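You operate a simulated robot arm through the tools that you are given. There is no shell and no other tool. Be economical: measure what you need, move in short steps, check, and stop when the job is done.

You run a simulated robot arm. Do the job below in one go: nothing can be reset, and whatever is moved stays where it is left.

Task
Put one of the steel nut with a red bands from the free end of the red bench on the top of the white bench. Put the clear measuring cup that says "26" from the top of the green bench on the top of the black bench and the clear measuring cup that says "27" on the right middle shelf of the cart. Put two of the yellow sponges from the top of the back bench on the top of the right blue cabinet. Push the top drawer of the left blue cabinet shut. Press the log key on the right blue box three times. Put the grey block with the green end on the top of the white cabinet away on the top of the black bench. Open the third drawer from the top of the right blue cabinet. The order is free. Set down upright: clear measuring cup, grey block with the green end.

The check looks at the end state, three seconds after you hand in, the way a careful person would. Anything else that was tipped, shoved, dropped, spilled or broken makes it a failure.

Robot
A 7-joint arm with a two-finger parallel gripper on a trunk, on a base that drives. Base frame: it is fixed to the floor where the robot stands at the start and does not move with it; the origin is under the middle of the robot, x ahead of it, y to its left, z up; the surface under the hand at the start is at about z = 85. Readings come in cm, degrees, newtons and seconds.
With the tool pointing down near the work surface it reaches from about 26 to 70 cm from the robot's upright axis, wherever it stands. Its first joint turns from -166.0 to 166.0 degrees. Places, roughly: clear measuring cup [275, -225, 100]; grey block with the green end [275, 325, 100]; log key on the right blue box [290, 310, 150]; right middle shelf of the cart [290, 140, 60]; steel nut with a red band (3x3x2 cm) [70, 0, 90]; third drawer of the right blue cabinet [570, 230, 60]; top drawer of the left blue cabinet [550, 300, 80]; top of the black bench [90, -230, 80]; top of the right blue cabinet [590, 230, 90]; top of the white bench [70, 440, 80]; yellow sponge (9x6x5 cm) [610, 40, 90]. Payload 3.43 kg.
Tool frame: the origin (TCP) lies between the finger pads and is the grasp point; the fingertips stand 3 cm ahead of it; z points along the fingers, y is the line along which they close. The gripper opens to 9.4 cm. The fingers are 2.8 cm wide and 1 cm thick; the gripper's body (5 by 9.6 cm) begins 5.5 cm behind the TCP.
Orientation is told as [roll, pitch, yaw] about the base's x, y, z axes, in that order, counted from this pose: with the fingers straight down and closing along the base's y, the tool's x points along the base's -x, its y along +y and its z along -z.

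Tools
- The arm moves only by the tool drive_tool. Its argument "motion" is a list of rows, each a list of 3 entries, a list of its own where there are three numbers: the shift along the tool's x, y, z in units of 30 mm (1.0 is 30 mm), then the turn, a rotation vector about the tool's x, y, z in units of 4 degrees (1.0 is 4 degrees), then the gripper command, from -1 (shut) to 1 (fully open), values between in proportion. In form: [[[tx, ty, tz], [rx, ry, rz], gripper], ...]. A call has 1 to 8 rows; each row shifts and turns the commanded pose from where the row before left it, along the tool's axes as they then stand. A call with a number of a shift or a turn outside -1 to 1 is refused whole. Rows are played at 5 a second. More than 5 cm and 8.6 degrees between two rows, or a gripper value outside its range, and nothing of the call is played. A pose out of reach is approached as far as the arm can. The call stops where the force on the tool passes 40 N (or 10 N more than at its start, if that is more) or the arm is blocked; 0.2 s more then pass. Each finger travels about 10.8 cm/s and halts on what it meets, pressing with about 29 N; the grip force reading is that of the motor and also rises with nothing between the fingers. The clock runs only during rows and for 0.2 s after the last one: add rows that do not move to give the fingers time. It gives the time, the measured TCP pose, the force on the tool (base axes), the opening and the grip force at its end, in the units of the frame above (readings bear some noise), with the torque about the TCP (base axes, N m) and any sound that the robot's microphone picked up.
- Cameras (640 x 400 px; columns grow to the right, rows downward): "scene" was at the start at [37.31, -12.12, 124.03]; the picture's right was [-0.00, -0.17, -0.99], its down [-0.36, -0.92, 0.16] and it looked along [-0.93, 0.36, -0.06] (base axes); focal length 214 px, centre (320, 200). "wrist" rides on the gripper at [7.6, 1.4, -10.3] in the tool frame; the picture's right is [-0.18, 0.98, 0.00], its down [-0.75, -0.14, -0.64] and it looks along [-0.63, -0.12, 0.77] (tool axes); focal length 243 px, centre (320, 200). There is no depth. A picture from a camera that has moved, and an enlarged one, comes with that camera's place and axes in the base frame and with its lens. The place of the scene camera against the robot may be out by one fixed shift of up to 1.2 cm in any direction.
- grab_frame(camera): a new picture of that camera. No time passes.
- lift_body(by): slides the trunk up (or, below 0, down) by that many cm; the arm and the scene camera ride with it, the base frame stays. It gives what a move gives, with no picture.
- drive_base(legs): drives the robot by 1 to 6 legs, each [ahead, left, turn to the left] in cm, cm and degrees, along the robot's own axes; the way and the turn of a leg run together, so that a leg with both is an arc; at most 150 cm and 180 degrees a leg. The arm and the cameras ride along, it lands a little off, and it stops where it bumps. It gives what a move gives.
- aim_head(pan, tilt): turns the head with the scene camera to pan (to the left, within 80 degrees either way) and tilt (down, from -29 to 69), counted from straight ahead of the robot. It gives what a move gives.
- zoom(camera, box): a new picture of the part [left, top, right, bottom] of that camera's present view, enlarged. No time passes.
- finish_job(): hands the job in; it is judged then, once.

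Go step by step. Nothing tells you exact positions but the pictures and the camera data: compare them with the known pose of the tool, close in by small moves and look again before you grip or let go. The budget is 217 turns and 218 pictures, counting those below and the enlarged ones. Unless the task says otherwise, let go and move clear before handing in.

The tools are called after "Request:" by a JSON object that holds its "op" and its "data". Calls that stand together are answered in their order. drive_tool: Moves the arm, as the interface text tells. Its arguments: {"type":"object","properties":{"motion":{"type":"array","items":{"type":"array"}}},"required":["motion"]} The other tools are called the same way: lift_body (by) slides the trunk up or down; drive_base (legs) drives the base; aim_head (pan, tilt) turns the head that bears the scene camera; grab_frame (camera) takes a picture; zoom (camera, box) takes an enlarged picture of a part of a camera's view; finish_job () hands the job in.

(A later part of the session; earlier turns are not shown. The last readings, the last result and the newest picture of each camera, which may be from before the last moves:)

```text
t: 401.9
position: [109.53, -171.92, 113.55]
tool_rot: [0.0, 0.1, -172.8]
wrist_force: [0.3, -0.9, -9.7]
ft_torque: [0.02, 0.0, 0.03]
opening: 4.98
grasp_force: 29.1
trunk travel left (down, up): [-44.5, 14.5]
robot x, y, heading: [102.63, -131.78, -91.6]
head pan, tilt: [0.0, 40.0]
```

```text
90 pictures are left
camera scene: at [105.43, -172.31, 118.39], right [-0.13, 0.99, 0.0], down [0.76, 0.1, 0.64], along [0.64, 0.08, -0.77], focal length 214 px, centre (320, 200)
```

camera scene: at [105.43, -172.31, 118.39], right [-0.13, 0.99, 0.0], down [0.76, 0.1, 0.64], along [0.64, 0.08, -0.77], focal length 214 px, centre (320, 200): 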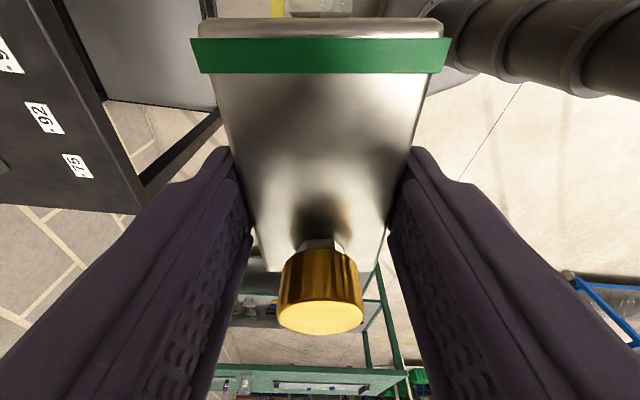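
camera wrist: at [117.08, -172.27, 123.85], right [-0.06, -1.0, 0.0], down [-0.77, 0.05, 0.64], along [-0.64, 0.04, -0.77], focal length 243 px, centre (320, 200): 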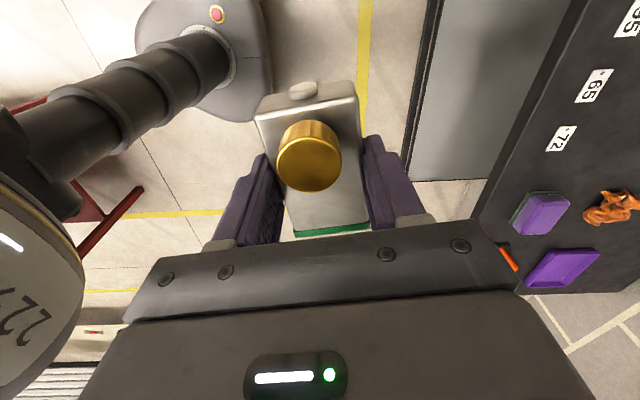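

The bench carries number labels (72, 65, 95, 92, 75) with similar blocks 92 and 75 standing behind. I drive nearer and look straight down to see where block 95 belongs.

Request:
{"op": "drive_base", "data": {"legs": [[30, 0, 1.5]]}}

Request:
{"op": "aim_head", "data": {"pan": 30, "tilt": 10}}

Request:
{"op": "grab_frame", "data": {"camera": "scene"}}

Request:
{"op": "grab_frame", "data": {"camera": "wrist"}}

```text
t: 403.9
position: [109.9, -201.5, 113.65]
tool_rot: [0.1, 0.0, -171.3]
wrist_force: [0.3, -1.8, -10.0]
ft_torque: [-0.01, 0.01, 0.01]
opening: 4.97
grasp_force: 29.3
trunk travel left (down, up): [-44.5, 14.5]
robot x, y, heading: [102.3, -161.88, -90.2]
head pan, tilt: [0.0, 40.0]
```

```text
t: 404.8
position: [110.01, -201.51, 113.49]
tool_rot: [0.1, 0.0, -171.3]
wrist_force: [0.9, 0.3, -9.4]
ft_torque: [0.02, 0.0, -0.03]
opening: 4.98
grasp_force: 28.9
trunk travel left (down, up): [-44.5, 14.5]
robot x, y, heading: [102.31, -161.26, -90.5]
head pan, tilt: [30.0, 10.0]
```

```text
89 pictures are left
camera scene: at [101.92, -207.3, 118.84], right [-0.13, 0.86, -0.5], down [0.96, 0.23, 0.15], along [0.25, -0.46, -0.85], focal length 214 px, centre (320, 200)
```

scene: 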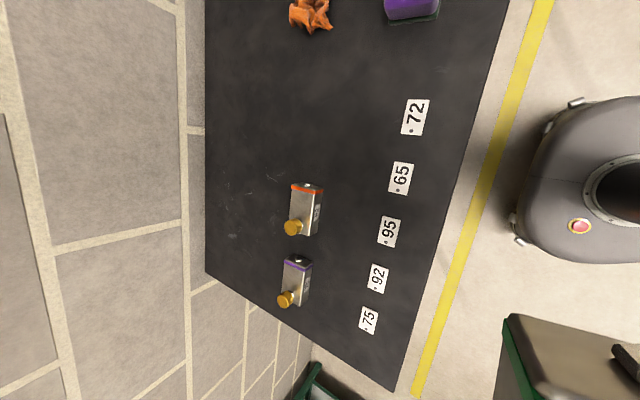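

```text
88 pictures are left
camera wrist: at [117.57, -201.66, 123.85], right [-0.03, -1.0, 0.0], down [-0.77, 0.03, 0.64], along [-0.64, 0.02, -0.77], focal length 243 px, centre (320, 200)
```

wrist: 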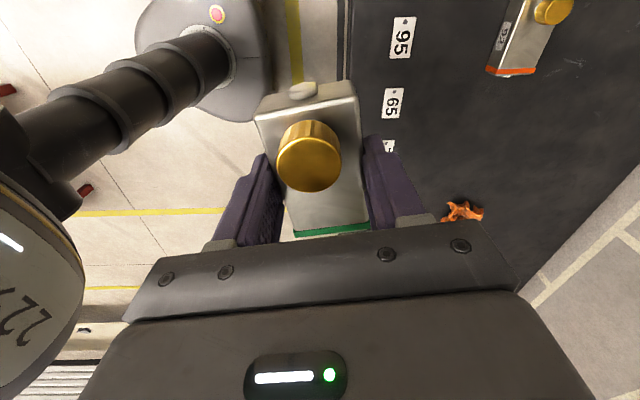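

Label 95 is at about (113.3, -212), bench top z≈86.8; there is free room just behind that label, in front of block 92. I'll set block 95 there, parallel to the others.

Request:
{"op": "aim_head", "data": {"pan": 80, "tilt": 68}}

Request:
{"op": "drive_tool", "data": {"motion": [[[0.05, 0.9, 0], [0, 0, 0], -1], [[0.05, 0.9, 0], [0, 0, 0], -1], [[0.05, 0.9, 0], [0, 0, 0], -1], [[0.05, 0.9, 0], [0, 0, 0], -1], [[0.04, 0.9, 0], [0, 0, 0], -1], [[0.04, 0.93, 0], [0, 0, 0], -1]]}}

Request:
{"op": "drive_tool", "data": {"motion": [[[0, 0, 0.6], [0, 0, 1], -1], [[0, 0, 0.8], [0, 0, 1], -1], [[0, 0, 0.8], [0, 0, 0.2], -1], [[0, 0, 0.8], [0, 0, 0], -1]]}}

Request:
{"op": "grab_frame", "data": {"camera": "wrist"}}

Request:
{"op": "aim_head", "data": {"pan": 0, "tilt": 40}}

Request:
{"op": "grab_frame", "data": {"camera": "scene"}}

```text
t: 406.1
position: [109.91, -201.39, 113.42]
tool_rot: [0.1, 0.0, -171.3]
wrist_force: [0.5, 0.1, -8.9]
ft_torque: [-0.01, -0.03, 0.0]
opening: 4.97
grasp_force: 28.5
trunk travel left (down, up): [-44.5, 14.5]
robot x, y, heading: [102.23, -161.79, -90.2]
head pan, tilt: [80.0, 68.0]
```

```text
t: 407.5
position: [113.0, -217.35, 113.48]
tool_rot: [0.0, 0.0, -171.3]
wrist_force: [0.2, -0.4, -9.3]
ft_torque: [0.06, -0.03, 0.0]
opening: 4.98
grasp_force: 29.0
trunk travel left (down, up): [-44.5, 14.5]
robot x, y, heading: [102.29, -161.55, -90.2]
head pan, tilt: [80.0, 68.0]
```

```text
t: 408.5
position: [113.38, -217.34, 104.55]
tool_rot: [0.1, 0.0, 179.9]
wrist_force: [-1.0, 1.0, -8.4]
ft_torque: [-0.01, -0.02, 0.01]
opening: 4.98
grasp_force: 29.3
trunk travel left (down, up): [-44.5, 14.5]
robot x, y, heading: [101.96, -161.76, -90.3]
head pan, tilt: [80.0, 68.0]
```

```text
87 pictures are left
camera wrist: at [120.86, -218.69, 114.84], right [-0.19, -0.98, 0.0], down [-0.75, 0.14, 0.64], along [-0.63, 0.12, -0.77], focal length 243 px, centre (320, 200)
```

wrist: 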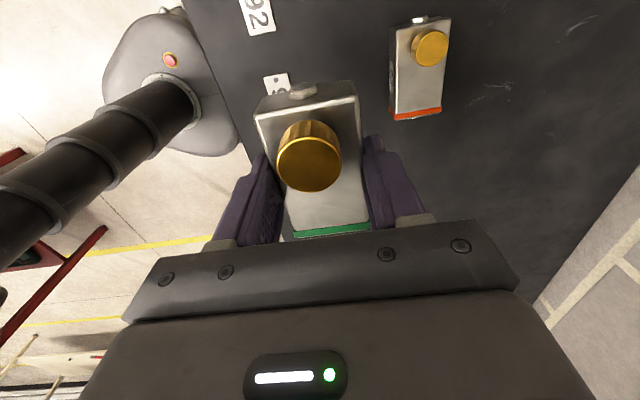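

```text
t: 410.0
position: [113.35, -217.16, 104.57]
tool_rot: [0.1, 0.1, 179.8]
wrist_force: [0.2, 0.0, -9.5]
ft_torque: [0.0, -0.04, 0.0]
opening: 4.99
grasp_force: 28.6
trunk travel left (down, up): [-44.5, 14.5]
robot x, y, heading: [102.49, -161.55, -90.1]
head pan, tilt: [0.0, 40.0]
```

```text
86 pictures are left
camera scene: at [109.28, -217.09, 109.43], right [0.0, 1.0, 0.0], down [0.77, 0.0, 0.64], along [0.64, 0.0, -0.77], focal length 214 px, centre (320, 200)
```

scene: 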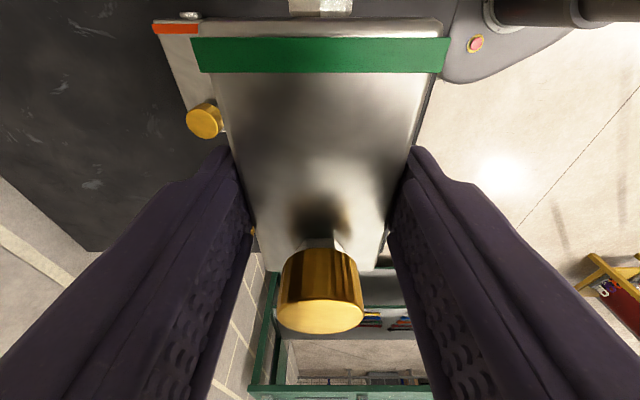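

Request:
{"op": "drive_tool", "data": {"motion": [[[0, 0, 1], [0, 0, 0], -1], [[0, 0, 1], [0, 0, 0], -1], [[0, 0, 1], [0, 0, 0], -1], [[0, 0, 0.8], [0, 0, 0], -1]]}}

Request:
{"op": "grab_frame", "data": {"camera": "wrist"}}

Request:
{"op": "drive_tool", "data": {"motion": [[[0, 0, 0.2], [0, 0, 0], -1], [[0, 0, 0.2], [0, 0, 0], -1], [[0, 0, 0.15], [0, 0, 0], -1], [[0, 0, 0.1], [0, 0, 0], -1]]}}

Request:
{"op": "grab_frame", "data": {"camera": "wrist"}}

```text
t: 411.0
position: [113.28, -217.48, 92.98]
tool_rot: [0.1, 0.1, 179.9]
wrist_force: [0.5, -0.3, -9.0]
ft_torque: [-0.01, -0.03, -0.04]
opening: 4.99
grasp_force: 28.4
trunk travel left (down, up): [-44.5, 14.5]
robot x, y, heading: [102.54, -161.41, -90.4]
head pan, tilt: [0.0, 40.0]
```

```text
85 pictures are left
camera wrist: at [120.85, -218.86, 103.38], right [-0.19, -0.98, 0.0], down [-0.75, 0.14, 0.64], along [-0.63, 0.12, -0.77], focal length 243 px, centre (320, 200)
```

wrist: 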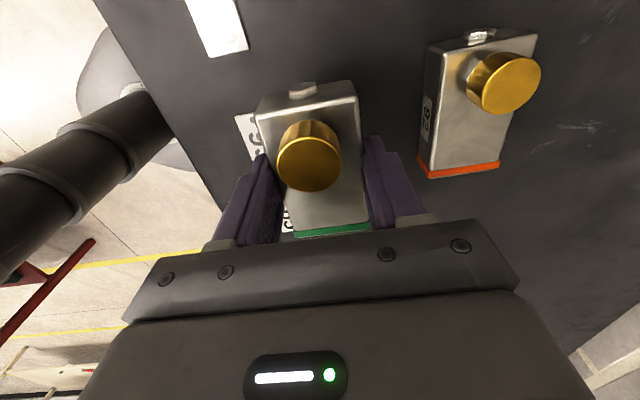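

```text
t: 412.0
position: [113.3, -217.42, 91.24]
tool_rot: [0.0, -0.1, 179.9]
wrist_force: [0.3, -0.1, -9.2]
ft_torque: [0.02, 0.03, 0.01]
opening: 4.98
grasp_force: 29.0
trunk travel left (down, up): [-44.5, 14.5]
robot x, y, heading: [102.03, -161.62, -90.3]
head pan, tilt: [0.0, 40.0]
```

```text
84 pictures are left
camera wrist: at [120.8, -218.86, 101.53], right [-0.19, -0.98, 0.0], down [-0.75, 0.14, 0.64], along [-0.63, 0.12, -0.77], focal length 243 px, centre (320, 200)
```

wrist: 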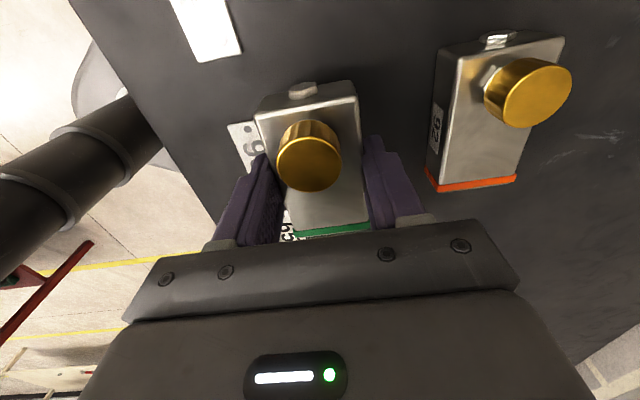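

Request:
{"op": "drive_tool", "data": {"motion": [[[0, 0, 0.1], [0, 0, 0], -1], [[0, 0, 0.1], [0, 0, 0], -1], [[0, 0, 0.1], [0, 0, 0], -1], [[0, 0, 0.1], [0, 0, 0], -1]]}}

```text
t: 413.0
position: [113.24, -217.36, 89.95]
tool_rot: [0.1, 0.0, 179.9]
wrist_force: [0.5, -0.3, -9.1]
ft_torque: [-0.01, -0.03, -0.03]
opening: 4.98
grasp_force: 29.4
trunk travel left (down, up): [-44.5, 14.5]
robot x, y, heading: [102.0, -161.76, -90.5]
head pan, tilt: [0.0, 40.0]
```

Request:
{"op": "drive_tool", "data": {"motion": [[[0, 0, 0.1], [0, 0, 0], -1], [[0, 0, 0.1], [0, 0, 0], -1], [[0, 0, 0.1], [0, 0, 0], -1]]}}

Request:
{"op": "grab_frame", "data": {"camera": "wrist"}}

```text
t: 413.8
position: [113.03, -217.52, 89.05]
tool_rot: [0.1, 0.1, 180.0]
wrist_force: [-0.8, -1.0, -9.0]
ft_torque: [-0.03, -0.05, -0.02]
opening: 4.98
grasp_force: 28.6
trunk travel left (down, up): [-44.5, 14.5]
robot x, y, heading: [101.91, -161.68, -90.2]
head pan, tilt: [0.0, 40.0]
```

```text
83 pictures are left
camera wrist: at [120.77, -218.87, 99.39], right [-0.19, -0.98, 0.0], down [-0.75, 0.14, 0.64], along [-0.63, 0.12, -0.77], focal length 243 px, centre (320, 200)
```

wrist: 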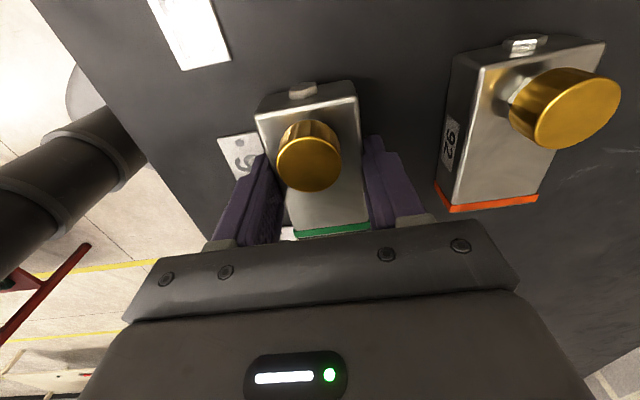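

Request:
{"op": "drive_tool", "data": {"motion": [[[0, 0, 0.1], [0, 0, 0], -1], [[0, 0, 0.1], [0, 0, 0], -1], [[0, 0, 0.1], [0, 0, 0], -1], [[0, 0, 0.08], [0, 0, 0], -1]]}}

```text
t: 414.9
position: [113.28, -217.48, 88.65]
tool_rot: [0.5, 0.2, 179.9]
wrist_force: [-2.9, 10.1, 25.6]
ft_torque: [1.16, 0.33, -0.05]
opening: 5.02
grasp_force: 28.6
trunk travel left (down, up): [-44.5, 14.5]
robot x, y, heading: [102.08, -161.44, -90.1]
head pan, tilt: [0.0, 40.0]
stopped in row 4: the force on the tool passed its limit at 62 N (the readings are from after the stop); the commanded pose is now the measured one
```

It has touched down; I release and rise.

Request:
{"op": "drive_tool", "data": {"motion": [[[0, 0, -0.03], [0, 0, 0], -1], [[0, 0, 0], [0, 0, 0], 0.2], [[0, 0, 0], [0, 0, 0], 0.3], [[0, 0, 0], [0, 0, 0], 0.38], [[0, 0, -0.4], [0, 0, 0], 0.38], [[0, 0, -1], [0, 0, 0], 0.38], [[0, 0, -1], [0, 0, 0], 0.38], [[0, 0, -1], [0, 0, 0], 0.38]]}}

Request:
{"op": "drive_tool", "data": {"motion": [[[0, 0, -1], [0, 0, 0], 0.38], [[0, 0, -1], [0, 0, 0], 0.38], [[0, 0, -1], [0, 0, 0], 0.38], [[0, 0, -1], [0, 0, 0], 0.38]]}}

Request:
{"op": "aim_head", "data": {"pan": 0, "tilt": 25}}

Request:
{"op": "grab_frame", "data": {"camera": "scene"}}

Request:
{"op": "grab_frame", "data": {"camera": "wrist"}}

```text
t: 416.7
position: [113.4, -217.51, 98.74]
tool_rot: [0.4, 0.1, 180.0]
wrist_force: [1.1, -0.2, 0.2]
ft_torque: [0.01, 0.03, 0.0]
opening: 6.48
grasp_force: 0.0
trunk travel left (down, up): [-44.5, 14.5]
robot x, y, heading: [102.04, -161.36, -90.3]
head pan, tilt: [0.0, 40.0]
```

```text
t: 417.7
position: [113.26, -217.31, 110.44]
tool_rot: [0.4, 0.1, 179.9]
wrist_force: [-1.1, -0.5, -0.3]
ft_torque: [0.02, 0.02, 0.02]
opening: 6.5
grasp_force: 0.0
trunk travel left (down, up): [-44.5, 14.5]
robot x, y, heading: [102.35, -161.47, -90.6]
head pan, tilt: [0.0, 40.0]
```

```text
t: 418.5
position: [113.31, -217.42, 110.5]
tool_rot: [0.4, 0.1, 179.9]
wrist_force: [-0.1, 0.0, 0.4]
ft_torque: [0.02, 0.02, 0.0]
opening: 6.47
grasp_force: 0.1
trunk travel left (down, up): [-44.5, 14.5]
robot x, y, heading: [102.57, -161.74, -90.3]
head pan, tilt: [0.0, 25.0]
```

```text
82 pictures are left
camera scene: at [106.93, -217.26, 114.6], right [0.0, 1.0, -0.01], down [0.91, 0.0, 0.43], along [0.43, -0.01, -0.91], focal length 214 px, centre (320, 200)
```

scene: 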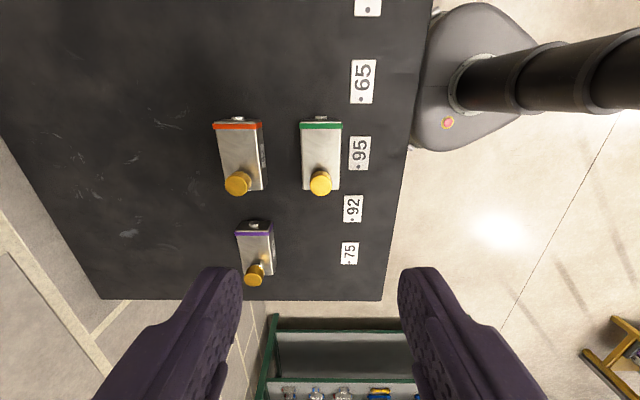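

```text
81 pictures are left
camera wrist: at [120.82, -218.77, 120.8], right [-0.19, -0.98, 0.01], down [-0.75, 0.15, 0.64], along [-0.63, 0.11, -0.77], focal length 243 px, centre (320, 200)
```

wrist: 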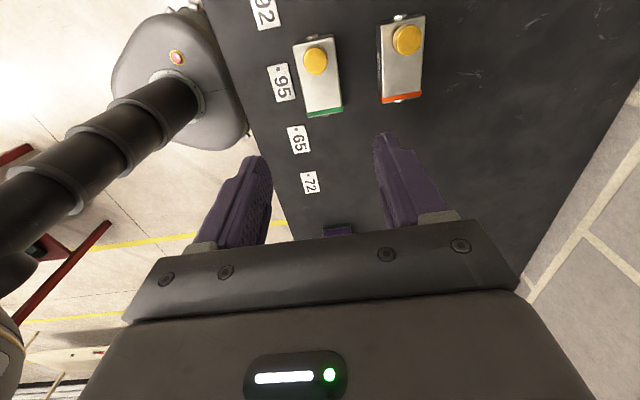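

Block 95 stands upright behind its label. Now the measuring cups on the green bench: I retract, back off, turn and drive there.

Request:
{"op": "drive_tool", "data": {"motion": [[[0, -1, 0], [0, 0, 0], 1], [[0, -1, 0], [0, 0, 0], 1], [[0, -1, 0], [0, 0, 0], 1], [[0, -1, 0], [0, 0, 0], 1], [[0, -1, 0], [0, 0, 0], 1], [[0.5, -0.5, 0], [0, 0, 0], 1]]}}

Request:
{"op": "drive_base", "data": {"legs": [[-35, 0, 0], [0, 0, 90.4], [98, 0, 0], [0, -75, 0]]}}

Request:
{"op": "aim_head", "data": {"pan": 60, "tilt": -10}}

Request:
{"op": "grab_frame", "data": {"camera": "scene"}}

```text
t: 419.9
position: [115.0, -200.91, 110.24]
tool_rot: [0.5, 0.1, 179.9]
wrist_force: [0.0, -0.4, -0.1]
ft_torque: [0.01, 0.0, 0.02]
opening: 9.39
grasp_force: 0.0
trunk travel left (down, up): [-44.5, 14.5]
robot x, y, heading: [102.18, -161.73, -90.2]
head pan, tilt: [0.0, 25.0]
```

```text
t: 434.4
position: [239.84, -188.2, 110.28]
tool_rot: [0.4, 0.2, -89.5]
wrist_force: [-0.5, -0.5, 0.6]
ft_torque: [-0.02, -0.02, -0.03]
opening: 9.4
grasp_force: 0.0
trunk travel left (down, up): [-44.5, 14.5]
robot x, y, heading: [200.92, -201.01, 0.4]
head pan, tilt: [0.0, 25.0]
```

```text
t: 435.7
position: [239.85, -188.14, 110.19]
tool_rot: [0.5, 0.1, -89.5]
wrist_force: [-0.6, 0.2, -0.7]
ft_torque: [0.0, 0.0, -0.02]
opening: 9.38
grasp_force: 0.1
trunk travel left (down, up): [-44.5, 14.5]
robot x, y, heading: [200.63, -201.4, 0.2]
head pan, tilt: [60.0, -10.0]
```

```text
80 pictures are left
camera scene: at [247.69, -200.45, 119.37], right [-0.49, 0.0, -0.87], down [0.14, 0.99, -0.08], along [0.86, -0.17, -0.49], focal length 214 px, centre (320, 200)
```

scene: 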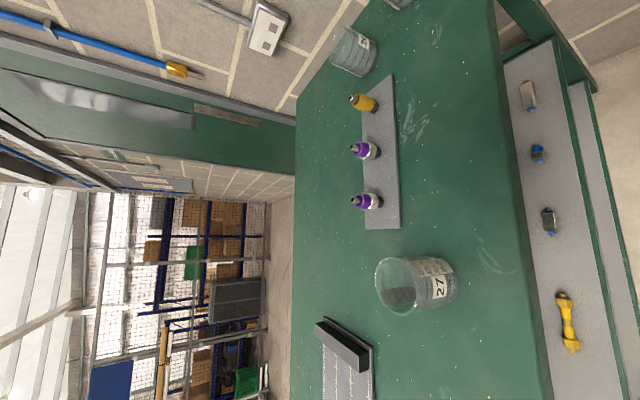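

Request:
{"op": "zoom", "data": {"camera": "scene", "box": [310, 0, 430, 75]}}

Request:
{"op": "aim_head", "data": {"pan": 30, "tilt": -20}}

Request:
{"op": "grab_frame", "data": {"camera": "scene"}}

Request:
{"op": "grab_frame", "data": {"camera": "wrist"}}

```text
5.33 times, centred on (370, 38) of scene
camera zoom: at [247.69, -200.45, 119.37], right [-0.49, 0.0, -0.87], down [0.14, 0.99, -0.08], along [0.86, -0.17, -0.49], focal length 1144 px, centre (53, 1067)
```

zoom: 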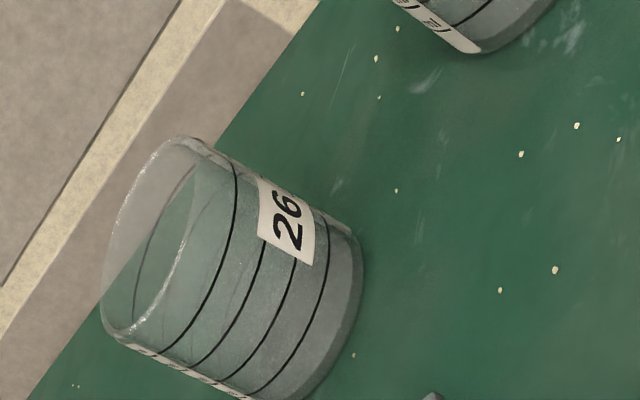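

```text
t: 436.6
position: [239.96, -188.1, 110.19]
tool_rot: [0.4, 0.0, -89.5]
wrist_force: [0.2, -0.1, 0.2]
ft_torque: [-0.02, 0.01, 0.0]
opening: 9.42
grasp_force: 0.0
trunk travel left (down, up): [-44.5, 14.5]
robot x, y, heading: [200.8, -201.05, 0.2]
head pan, tilt: [30.0, -20.0]
```

```text
78 pictures are left
camera scene: at [244.23, -201.87, 116.98], right [-0.86, -0.01, -0.51], down [0.17, 0.94, -0.29], along [0.48, -0.34, -0.81], focal length 214 px, centre (320, 200)
```

scene: 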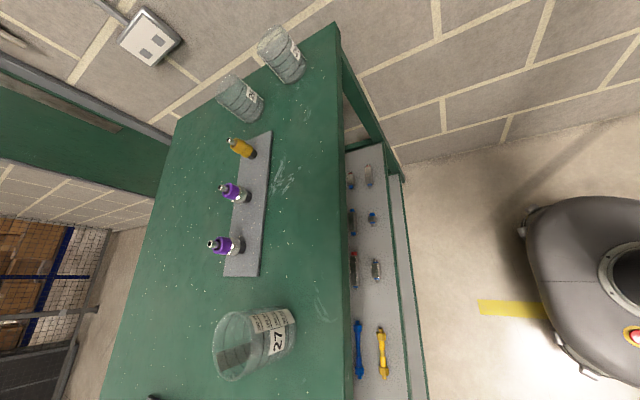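

```text
77 pictures are left
camera wrist: at [240.98, -180.47, 120.53], right [0.98, -0.18, 0.01], down [-0.14, -0.76, 0.64], along [-0.11, -0.63, -0.77], focal length 243 px, centre (320, 200)
```

wrist: 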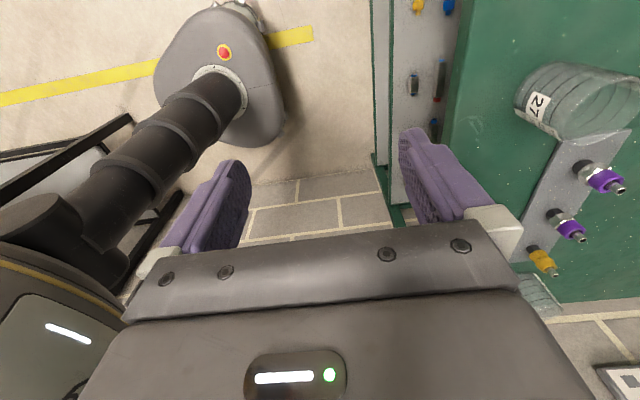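

Cup 27 is near (268, -194) and cup 26 near (281, -240) by the wall, with another cup beside it. I go for 26 first from above, driving closer.

Request:
{"op": "drive_base", "data": {"legs": [[20, -20, 0]]}}

Request:
{"op": "aim_head", "data": {"pan": 10, "tilt": -15}}

Request:
{"op": "drive_tool", "data": {"motion": [[[-0.7, 0.7, 0], [0, 0, 0], 1], [[-0.7, 0.7, 0], [0, 0, 0], 1], [[-0.7, 0.7, 0], [0, 0, 0], 1], [[-0.7, 0.7, 0], [0, 0, 0], 1], [[-0.7, 0.7, 0], [0, 0, 0], 1], [[-0.7, 0.7, 0], [0, 0, 0], 1]]}}

Request:
{"op": "grab_frame", "data": {"camera": "scene"}}

Request:
{"op": "grab_frame", "data": {"camera": "wrist"}}

```text
t: 438.6
position: [260.04, -207.91, 110.25]
tool_rot: [0.4, 0.1, -89.6]
wrist_force: [0.2, -0.3, -0.3]
ft_torque: [-0.02, 0.03, 0.03]
opening: 9.38
grasp_force: 0.1
trunk travel left (down, up): [-44.5, 14.5]
robot x, y, heading: [220.96, -220.91, 0.3]
head pan, tilt: [30.0, -20.0]
```

```text
t: 439.4
position: [260.03, -208.0, 110.02]
tool_rot: [0.4, 0.1, -89.6]
wrist_force: [-0.2, -0.4, 0.1]
ft_torque: [0.03, 0.01, 0.01]
opening: 9.39
grasp_force: 0.1
trunk travel left (down, up): [-44.5, 14.5]
robot x, y, heading: [220.96, -221.11, -0.1]
head pan, tilt: [10.0, -15.0]
```

```text
t: 440.9
position: [272.78, -220.5, 110.39]
tool_rot: [0.3, 0.2, -89.6]
wrist_force: [-0.3, -0.1, 0.3]
ft_torque: [-0.01, -0.02, 0.03]
opening: 9.4
grasp_force: 0.1
trunk travel left (down, up): [-44.5, 14.5]
robot x, y, heading: [220.95, -221.05, 0.2]
head pan, tilt: [10.0, -15.0]
```

```text
76 pictures are left
camera scene: at [274.75, -233.66, 115.58], right [-0.98, -0.01, -0.18], down [0.04, 0.97, -0.25], along [0.18, -0.26, -0.95], focal length 214 px, centre (320, 200)
```

scene: 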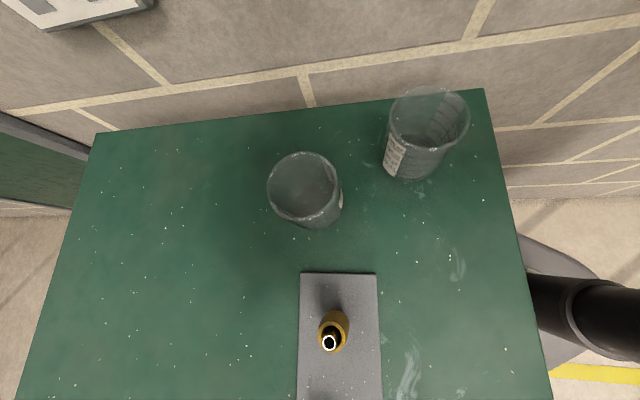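

```text
75 pictures are left
camera wrist: at [273.93, -212.92, 120.51], right [0.98, -0.18, 0.01], down [-0.14, -0.76, 0.64], along [-0.11, -0.63, -0.77], focal length 243 px, centre (320, 200)
```

wrist: 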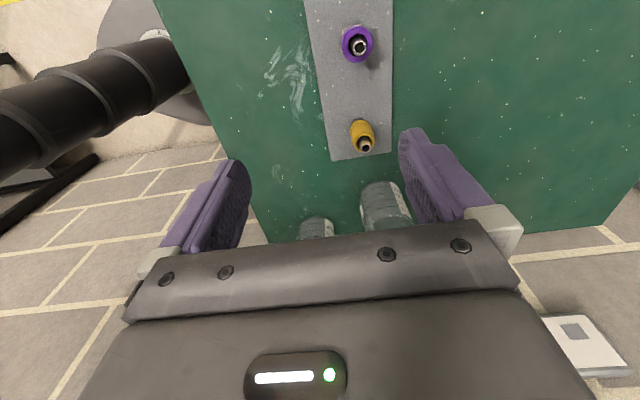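

Cup 26: centre about (280, -240.3), 7 cm wide, rim z≈97. I move over it.

Request:
{"op": "drive_tool", "data": {"motion": [[[-0.94, 0.34, 0], [0, 0, 0], 1], [[-0.94, 0.34, 0], [0, 0, 0], 1], [[-0.94, 0.34, 0], [0, 0, 0], 1], [[-0.94, 0.34, 0], [0, 0, 0], 1], [[-0.94, 0.34, 0], [0, 0, 0], 1], [[-0.94, 0.34, 0], [0, 0, 0], 1], [[-0.94, 0.34, 0], [0, 0, 0], 1]]}}

Request:
{"op": "aim_head", "data": {"pan": 0, "tilt": 25}}

Request:
{"op": "grab_frame", "data": {"camera": "scene"}}

Request:
{"op": "grab_frame", "data": {"camera": "wrist"}}

```text
t: 442.4
position: [279.97, -240.43, 110.33]
tool_rot: [0.5, 0.1, -89.6]
wrist_force: [-0.3, 0.3, 0.3]
ft_torque: [0.03, -0.03, 0.02]
opening: 9.39
grasp_force: 0.1
trunk travel left (down, up): [-44.5, 14.5]
robot x, y, heading: [220.46, -221.09, 0.3]
head pan, tilt: [10.0, -15.0]
```

```text
t: 443.5
position: [279.76, -240.19, 110.43]
tool_rot: [0.4, 0.1, -89.6]
wrist_force: [0.1, -0.5, -0.2]
ft_torque: [0.03, -0.03, 0.0]
opening: 9.37
grasp_force: 0.1
trunk travel left (down, up): [-44.5, 14.5]
robot x, y, heading: [220.31, -220.87, 0.3]
head pan, tilt: [0.0, 25.0]
```

```text
74 pictures are left
camera scene: at [280.45, -247.04, 114.55], right [-1.0, -0.01, -0.01], down [-0.01, 0.91, 0.42], along [0.0, 0.42, -0.91], focal length 214 px, centre (320, 200)
```

scene: 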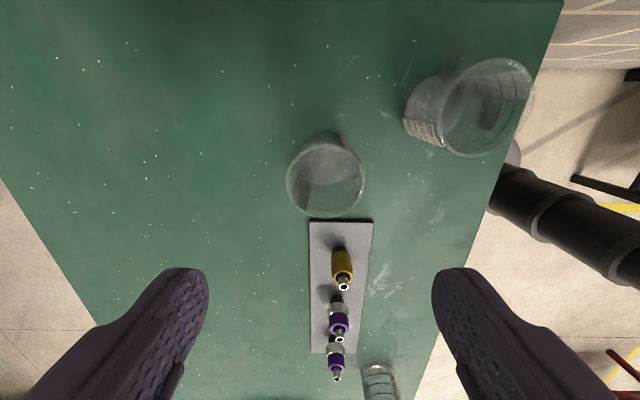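

```text
73 pictures are left
camera wrist: at [281.06, -232.56, 120.75], right [0.98, -0.18, 0.01], down [-0.14, -0.76, 0.64], along [-0.11, -0.63, -0.77], focal length 243 px, centre (320, 200)
```

wrist: 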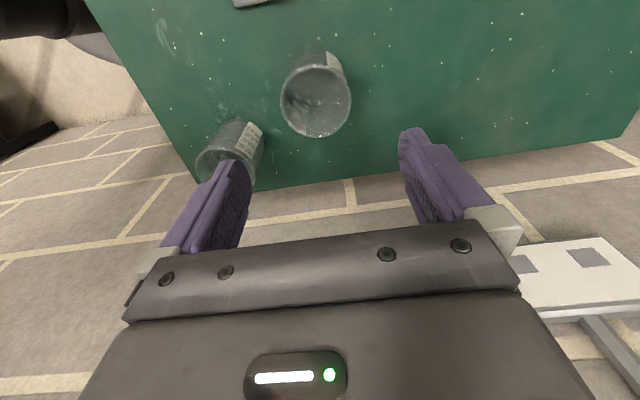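

Well aligned. I descend around the cup.

Request:
{"op": "drive_tool", "data": {"motion": [[[0, 0, 1], [0, 0, 0], 1], [[0, 0, 1], [0, 0, 0], 1], [[0, 0, 1], [0, 0, 0], 1], [[0, 0, 1], [0, 0, 0], 1], [[0, 0, 0.5], [0, 0, 0], 1]]}}

Request:
{"op": "grab_frame", "data": {"camera": "wrist"}}

Request:
{"op": "grab_frame", "data": {"camera": "scene"}}

```text
t: 444.7
position: [279.9, -240.26, 96.62]
tool_rot: [0.5, 0.1, -89.6]
wrist_force: [0.4, 0.3, 0.3]
ft_torque: [0.02, 0.01, -0.02]
opening: 9.39
grasp_force: 0.0
trunk travel left (down, up): [-44.5, 14.5]
robot x, y, heading: [220.76, -221.08, 0.1]
head pan, tilt: [0.0, 25.0]
```

```text
72 pictures are left
camera wrist: at [281.16, -232.64, 106.97], right [0.98, -0.18, 0.01], down [-0.14, -0.76, 0.64], along [-0.11, -0.63, -0.77], focal length 243 px, centre (320, 200)
```

wrist: 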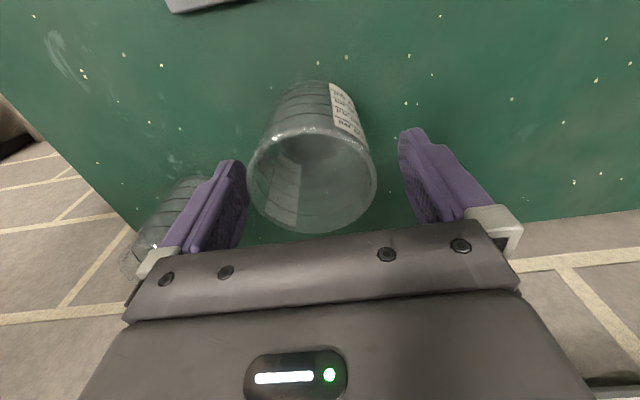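

```text
71 pictures are left
camera scene: at [280.55, -247.11, 100.77], right [-1.0, -0.01, -0.01], down [-0.01, 0.91, 0.42], along [0.0, 0.42, -0.91], focal length 214 px, centre (320, 200)
```

scene: 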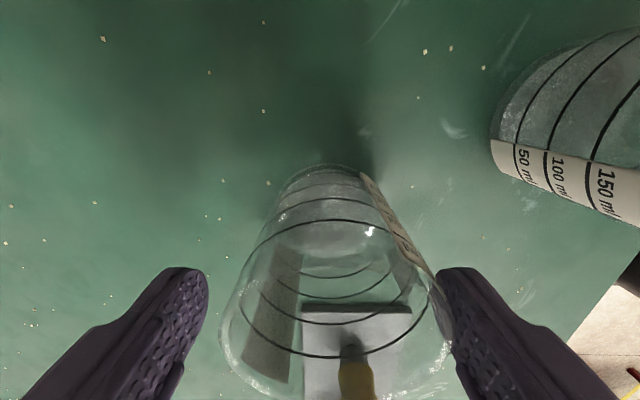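

Request:
{"op": "drive_tool", "data": {"motion": [[[0, -0.13, 0], [0, 0, 0], 1], [[0, 0, 0.4], [0, 0, 0], 1], [[0, 0, 0.4], [0, 0, 0], 1], [[0, 0, 0.4], [0, 0, 0], 1], [[0, 0, 0.3], [0, 0, 0], 1]]}}

Request:
{"op": "grab_frame", "data": {"camera": "wrist"}}

Request:
{"op": "grab_frame", "data": {"camera": "scene"}}

```text
t: 445.9
position: [279.66, -240.32, 92.18]
tool_rot: [0.5, 0.1, -89.6]
wrist_force: [0.7, 0.3, -0.3]
ft_torque: [0.05, 0.0, -0.02]
opening: 9.43
grasp_force: 0.1
trunk travel left (down, up): [-44.5, 14.5]
robot x, y, heading: [220.64, -221.13, 0.2]
head pan, tilt: [0.0, 25.0]
```

```text
70 pictures are left
camera wrist: at [280.89, -232.61, 102.55], right [0.98, -0.18, 0.01], down [-0.14, -0.76, 0.64], along [-0.11, -0.63, -0.77], focal length 243 px, centre (320, 200)
```

wrist: 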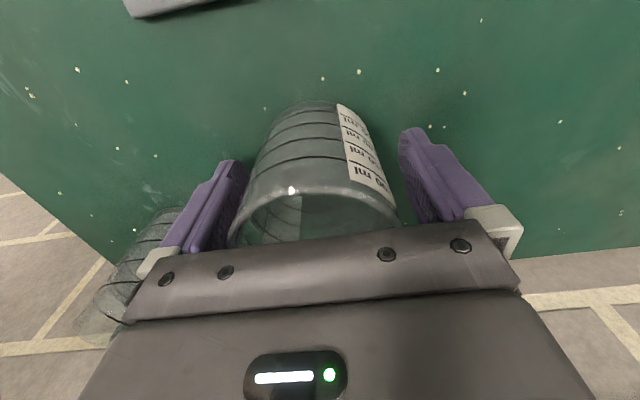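

```text
69 pictures are left
camera scene: at [280.28, -247.08, 96.36], right [-1.0, -0.01, -0.01], down [-0.01, 0.91, 0.42], along [0.01, 0.42, -0.91], focal length 214 px, centre (320, 200)
```

scene: 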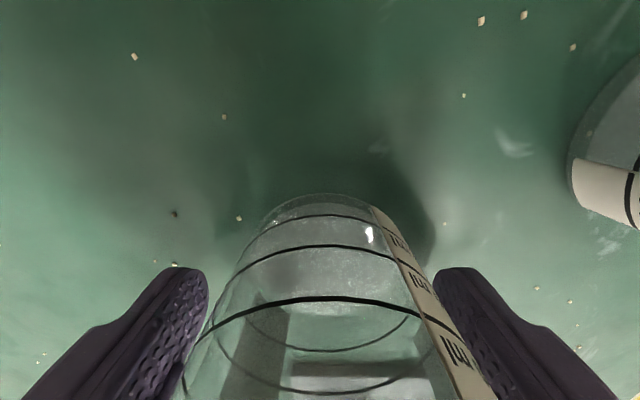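

The cup is between the fingers; I grip and lift.

Request:
{"op": "drive_tool", "data": {"motion": [[[0, 0, 0], [0, 0, 0], 0.5], [[0, 0, 0], [0, 0, 0], 0], [[0, 0, 0], [0, 0, 0], -1], [[0, 0, 0], [0, 0, 0], -1], [[0, 0, 0], [0, 0, 0], -1]]}}

Request:
{"op": "grab_frame", "data": {"camera": "wrist"}}

Request:
{"op": "drive_tool", "data": {"motion": [[[0, 0, -0.3], [0, 0, 0], -1], [[0, 0, -0.8], [0, 0, 0], -1], [[0, 0, -0.8], [0, 0, 0], -1], [[0, 0, -1], [0, 0, 0], -1], [[0, 0, -1], [0, 0, 0], -1], [[0, 0, -1], [0, 0, 0], -1], [[0, 0, -1], [0, 0, 0], -1]]}}

Request:
{"op": "grab_frame", "data": {"camera": "wrist"}}

```text
t: 447.1
position: [279.69, -240.28, 92.23]
tool_rot: [0.4, 0.1, -89.6]
wrist_force: [0.0, 0.0, -0.4]
ft_torque: [-0.03, 0.03, 0.02]
opening: 6.85
grasp_force: 29.4
trunk travel left (down, up): [-44.5, 14.5]
robot x, y, heading: [220.44, -221.22, 0.2]
head pan, tilt: [0.0, 25.0]
```

```text
68 pictures are left
camera wrist: at [280.87, -232.6, 102.55], right [0.98, -0.18, 0.01], down [-0.14, -0.76, 0.64], along [-0.11, -0.63, -0.77], focal length 243 px, centre (320, 200)
```

wrist: 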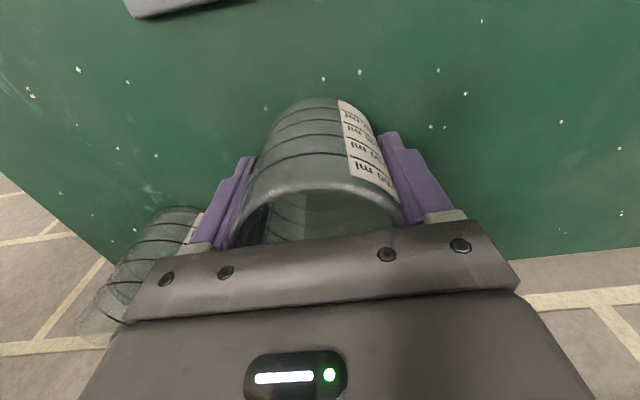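

```text
t: 448.7
position: [279.39, -240.3, 109.97]
tool_rot: [0.4, 0.1, -89.6]
wrist_force: [-1.0, -0.2, 0.1]
ft_torque: [0.02, -0.02, -0.01]
opening: 6.86
grasp_force: 28.9
trunk travel left (down, up): [-44.5, 14.5]
robot x, y, heading: [220.63, -221.19, 0.3]
head pan, tilt: [0.0, 25.0]
```

```text
67 pictures are left
camera wrist: at [280.66, -232.64, 120.29], right [0.98, -0.18, 0.01], down [-0.14, -0.76, 0.64], along [-0.11, -0.63, -0.77], focal length 243 px, centre (320, 200)
```

wrist: 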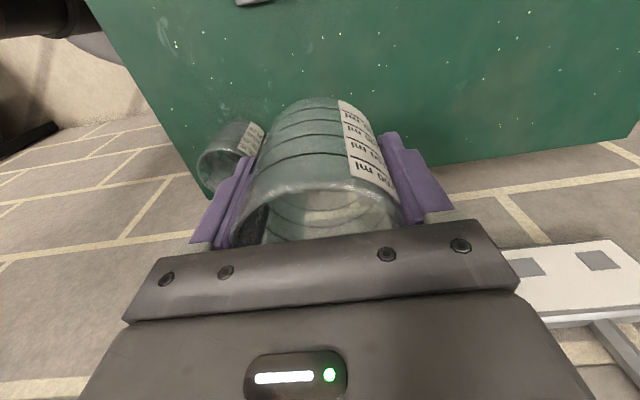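

Cup 26 is held. I retract and carry it to the black bench.

Request:
{"op": "drive_tool", "data": {"motion": [[[0.9, -0.9, -0.3], [0, 0, 0], -1], [[0.9, -0.9, -0.3], [0, 0, 0], -1], [[0.9, -0.9, -0.3], [0, 0, 0], -1], [[0.9, -0.9, -0.3], [0, 0, 0], -1], [[0.9, -0.9, -0.3], [0, 0, 0], -1], [[0.5, -0.9, 0], [0, 0, 0], -1]]}}

Request:
{"op": "drive_base", "data": {"legs": [[0, 50, 0], [-58, 0, 0], [0, 0, -90], [0, -60, 0]]}}

Request:
{"op": "aim_head", "data": {"pan": 30, "tilt": 10}}

Request:
{"op": "grab_frame", "data": {"camera": "scene"}}

```text
t: 450.1
position: [263.1, -225.4, 114.3]
tool_rot: [0.6, 0.2, -89.6]
wrist_force: [0.0, -1.0, -1.1]
ft_torque: [-0.03, -0.01, 0.01]
opening: 6.84
grasp_force: 29.1
trunk travel left (down, up): [-44.5, 14.5]
robot x, y, heading: [220.8, -221.12, 0.5]
head pan, tilt: [0.0, 25.0]
```

```text
t: 462.8
position: [97.48, -214.09, 114.33]
tool_rot: [0.4, 0.0, -179.4]
wrist_force: [-0.3, 0.6, -0.5]
ft_torque: [-0.01, -0.03, 0.02]
opening: 6.84
grasp_force: 29.7
trunk travel left (down, up): [-44.5, 14.5]
robot x, y, heading: [101.75, -171.68, -89.6]
head pan, tilt: [0.0, 25.0]
```

```text
t: 463.8
position: [97.54, -214.03, 114.3]
tool_rot: [0.4, 0.1, -179.4]
wrist_force: [0.2, -1.0, -0.8]
ft_torque: [-0.01, 0.02, -0.02]
opening: 6.84
grasp_force: 29.1
trunk travel left (down, up): [-44.5, 14.5]
robot x, y, heading: [101.83, -171.84, -89.6]
head pan, tilt: [30.0, 10.0]
```

```text
66 pictures are left
camera scene: at [88.76, -218.71, 119.63], right [-0.01, 0.86, -0.51], down [0.98, 0.1, 0.15], along [0.18, -0.5, -0.85], focal length 214 px, centre (320, 200)
```

scene: 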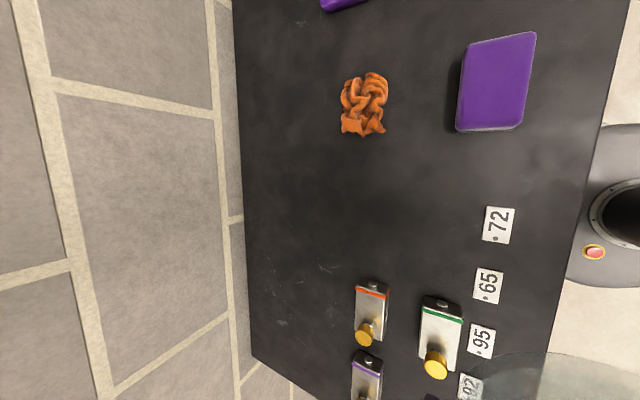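

Request:
{"op": "drive_tool", "data": {"motion": [[[0, 0.95, 0], [0, 0, 0], -1], [[0, 0.95, 0], [0, 0, 0], -1], [[0, 0.95, 0], [0, 0, 0], -1], [[0, 0.95, 0], [0, 0, 0], -1], [[0, 0.95, 0], [0, 0, 0], -1], [[0, 0.95, 0], [0, 0, 0], -1]]}}

Request:
{"op": "drive_tool", "data": {"motion": [[[0, 0, 1], [0, 0, 0], -1], [[0, 0, 1], [0, 0, 0], -1], [[0, 0, 1], [0, 0, 0], -1], [[0, 0, 1], [0, 0, 0], -1], [[0, 0, 1], [0, 0, 0], -1], [[0, 0, 1], [0, 0, 0], -1], [[0, 0, 0.7], [0, 0, 0], -1]]}}

Request:
{"op": "grab_frame", "data": {"camera": "wrist"}}

Request:
{"op": "grab_frame", "data": {"camera": "scene"}}

```text
t: 465.2
position: [97.77, -231.12, 114.53]
tool_rot: [0.4, 0.1, -179.4]
wrist_force: [0.3, 0.2, -0.1]
ft_torque: [0.0, 0.0, 0.03]
opening: 6.85
grasp_force: 28.9
trunk travel left (down, up): [-44.5, 14.5]
robot x, y, heading: [101.88, -171.9, -89.4]
head pan, tilt: [30.0, 10.0]
```

```text
t: 466.8
position: [97.81, -231.32, 94.55]
tool_rot: [0.5, 0.0, -179.3]
wrist_force: [-0.6, -0.5, 0.1]
ft_torque: [0.03, 0.01, 0.0]
opening: 6.84
grasp_force: 28.9
trunk travel left (down, up): [-44.5, 14.5]
robot x, y, heading: [101.67, -171.58, -89.5]
head pan, tilt: [30.0, 10.0]
```

```text
65 pictures are left
camera wrist: at [105.38, -232.62, 104.73], right [-0.17, -0.98, 0.01], down [-0.76, 0.14, 0.64], along [-0.63, 0.1, -0.77], focal length 243 px, centre (320, 200)
```

wrist: 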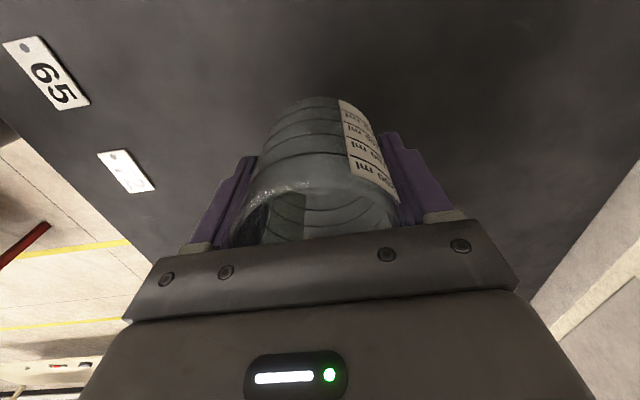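

```text
64 pictures are left
camera scene: at [89.08, -235.97, 99.72], right [-0.01, 0.86, -0.51], down [0.98, 0.1, 0.15], along [0.18, -0.5, -0.85], focal length 214 px, centre (320, 200)
```

scene: 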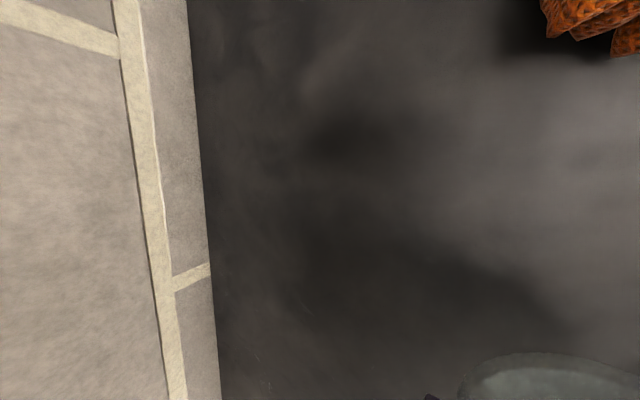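

Request:
{"op": "aim_head", "data": {"pan": 80, "tilt": 60}}

Request:
{"op": "drive_tool", "data": {"motion": [[[0, 0, 0.3], [0, 0, 0], -1], [[0, 0, 0.2], [0, 0, 0], -1], [[0, 0, 0.15], [0, 0, 0], -1], [[0, 0, 0.12], [0, 0, 0], -1], [[0, 0, 0.12], [0, 0, 0], -1], [[0, 0, 0.1], [0, 0, 0], -1]]}}

Request:
{"op": "grab_frame", "data": {"camera": "wrist"}}

```text
t: 467.9
position: [97.85, -231.34, 94.47]
tool_rot: [0.4, 0.0, -179.5]
wrist_force: [-0.3, 0.0, -1.4]
ft_torque: [0.01, -0.02, -0.01]
opening: 6.82
grasp_force: 29.4
trunk travel left (down, up): [-44.5, 14.5]
robot x, y, heading: [101.91, -171.72, -89.6]
head pan, tilt: [80.0, 60.0]
```

```text
t: 469.4
position: [97.78, -231.38, 91.46]
tool_rot: [0.5, 0.1, -179.4]
wrist_force: [-0.5, 1.1, -0.1]
ft_torque: [-0.01, 0.0, 0.0]
opening: 6.82
grasp_force: 28.8
trunk travel left (down, up): [-44.5, 14.5]
robot x, y, heading: [101.85, -171.75, -89.7]
head pan, tilt: [80.0, 60.0]
```

```text
63 pictures are left
camera wrist: at [105.32, -232.65, 101.73], right [-0.17, -0.98, 0.01], down [-0.76, 0.14, 0.64], along [-0.63, 0.1, -0.77], focal length 243 px, centre (320, 200)
```

wrist: 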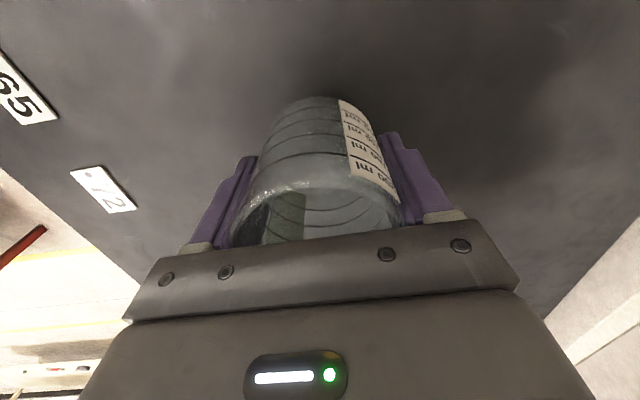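

Request:
{"op": "drive_tool", "data": {"motion": [[[0, 0, 0.1], [0, 0, 0], -1], [[0, 0, 0.1], [0, 0, 0], -1], [[0, 0, 0.08], [0, 0, 0], -1]]}}

Request:
{"op": "drive_tool", "data": {"motion": [[[0, 0, 0.08], [0, 0, 0], -1], [[0, 0, 0.08], [0, 0, 0], -1]]}}

```text
t: 470.1
position: [97.78, -231.48, 90.54]
tool_rot: [0.4, 0.0, -179.3]
wrist_force: [-0.4, -0.6, -2.2]
ft_torque: [0.01, 0.0, 0.0]
opening: 6.86
grasp_force: 29.0
trunk travel left (down, up): [-44.5, 14.5]
robot x, y, heading: [102.24, -171.98, -89.6]
head pan, tilt: [80.0, 60.0]
```

```text
t: 470.8
position: [97.74, -231.41, 90.02]
tool_rot: [0.4, 0.2, -179.4]
wrist_force: [0.5, -0.5, -0.6]
ft_torque: [0.01, 0.01, 0.03]
opening: 6.85
grasp_force: 29.0
trunk travel left (down, up): [-44.5, 14.5]
robot x, y, heading: [101.79, -171.74, -89.8]
head pan, tilt: [80.0, 60.0]
```

Request:
{"op": "drive_tool", "data": {"motion": [[[0, 0, 0.08], [0, 0, 0], -1], [[0, 0, 0.08], [0, 0, 0], -1]]}}

Request:
{"op": "drive_tool", "data": {"motion": [[[0, 0, 0.06], [0, 0, 0], -1], [[0, 0, 0.06], [0, 0, 0], -1]]}}

Request:
{"op": "grab_frame", "data": {"camera": "wrist"}}

```text
t: 471.4
position: [97.78, -231.43, 89.58]
tool_rot: [0.4, 0.0, -179.3]
wrist_force: [0.1, -1.2, -0.9]
ft_torque: [0.02, -0.03, -0.03]
opening: 6.83
grasp_force: 29.6
trunk travel left (down, up): [-44.5, 14.5]
robot x, y, heading: [101.93, -171.65, -89.5]
head pan, tilt: [80.0, 60.0]
```

```text
t: 471.9
position: [97.83, -231.42, 89.36]
tool_rot: [0.5, 0.1, -179.3]
wrist_force: [0.4, 0.9, 3.2]
ft_torque: [0.14, 0.03, 0.01]
opening: 6.83
grasp_force: 29.2
trunk travel left (down, up): [-44.5, 14.5]
robot x, y, heading: [101.76, -171.66, -89.4]
head pan, tilt: [80.0, 60.0]
```

```text
62 pictures are left
camera wrist: at [105.27, -232.65, 99.57], right [-0.17, -0.98, 0.01], down [-0.76, 0.14, 0.64], along [-0.63, 0.1, -0.77], focal length 243 px, centre (320, 200)
```

wrist: 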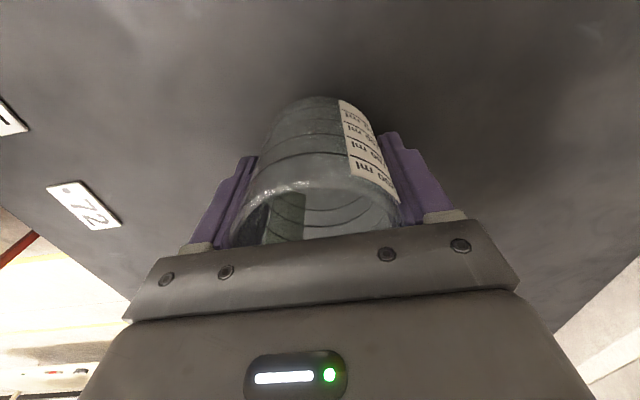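

Light contact. I open and rise straight up.

Request:
{"op": "drive_tool", "data": {"motion": [[[0, 0, 0.03], [0, 0, 0], -1], [[0, 0, 0], [0, 0, 0], 0.6], [[0, 0, 0], [0, 0, 0], 0.85], [[0, 0, 0], [0, 0, 0], 1], [[0, 0, -0.3], [0, 0, 0], 1], [[0, 0, -0.8], [0, 0, 0], 1], [[0, 0, -1], [0, 0, 0], 1], [[0, 0, -1], [0, 0, 0], 1]]}}

Request:
{"op": "drive_tool", "data": {"motion": [[[0, 0, -1], [0, 0, 0], 1], [[0, 0, -1], [0, 0, 0], 1], [[0, 0, -1], [0, 0, 0], 1], [[0, 0, -1], [0, 0, 0], 1], [[0, 0, -1], [0, 0, 0], 1]]}}

Request:
{"op": "grab_frame", "data": {"camera": "wrist"}}

Request:
{"op": "aim_head", "data": {"pan": 0, "tilt": 25}}

Request:
{"op": "grab_frame", "data": {"camera": "scene"}}

```text
t: 473.8
position: [97.76, -231.34, 98.56]
tool_rot: [0.4, 0.1, -179.4]
wrist_force: [0.0, -0.3, -0.4]
ft_torque: [-0.03, -0.02, 0.0]
opening: 9.38
grasp_force: 0.1
trunk travel left (down, up): [-44.5, 14.5]
robot x, y, heading: [101.54, -171.65, -89.8]
head pan, tilt: [80.0, 60.0]
```

```text
t: 474.9
position: [97.6, -231.07, 113.46]
tool_rot: [0.4, 0.1, -179.4]
wrist_force: [0.2, -0.4, -0.5]
ft_torque: [-0.01, -0.01, -0.02]
opening: 9.41
grasp_force: 0.2
trunk travel left (down, up): [-44.5, 14.5]
robot x, y, heading: [101.93, -171.69, -89.7]
head pan, tilt: [80.0, 60.0]
```

```text
61 pictures are left
camera wrist: at [105.16, -232.39, 123.78], right [-0.17, -0.98, 0.01], down [-0.76, 0.14, 0.64], along [-0.63, 0.11, -0.77], focal length 243 px, centre (320, 200)
```

wrist: 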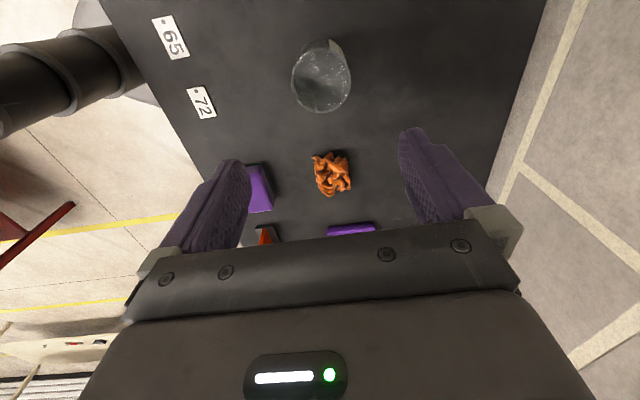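

```text
t: 476.5
position: [97.75, -231.26, 113.39]
tool_rot: [0.5, 0.2, -179.4]
wrist_force: [-0.5, 0.4, 0.0]
ft_torque: [0.02, 0.02, 0.01]
opening: 9.39
grasp_force: 0.0
trunk travel left (down, up): [-44.5, 14.5]
robot x, y, heading: [101.82, -171.56, -89.7]
head pan, tilt: [0.0, 25.0]
```

```text
60 pictures are left
camera scene: at [91.27, -231.16, 117.52], right [-0.01, 1.0, -0.01], down [0.91, 0.01, 0.42], along [0.42, 0.0, -0.91], focal length 214 px, centre (320, 200)
```

scene: 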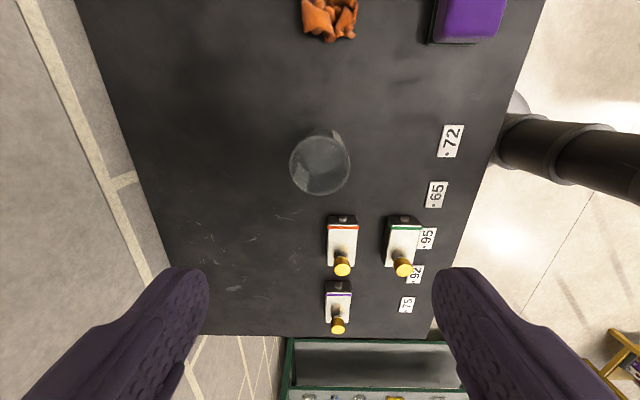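

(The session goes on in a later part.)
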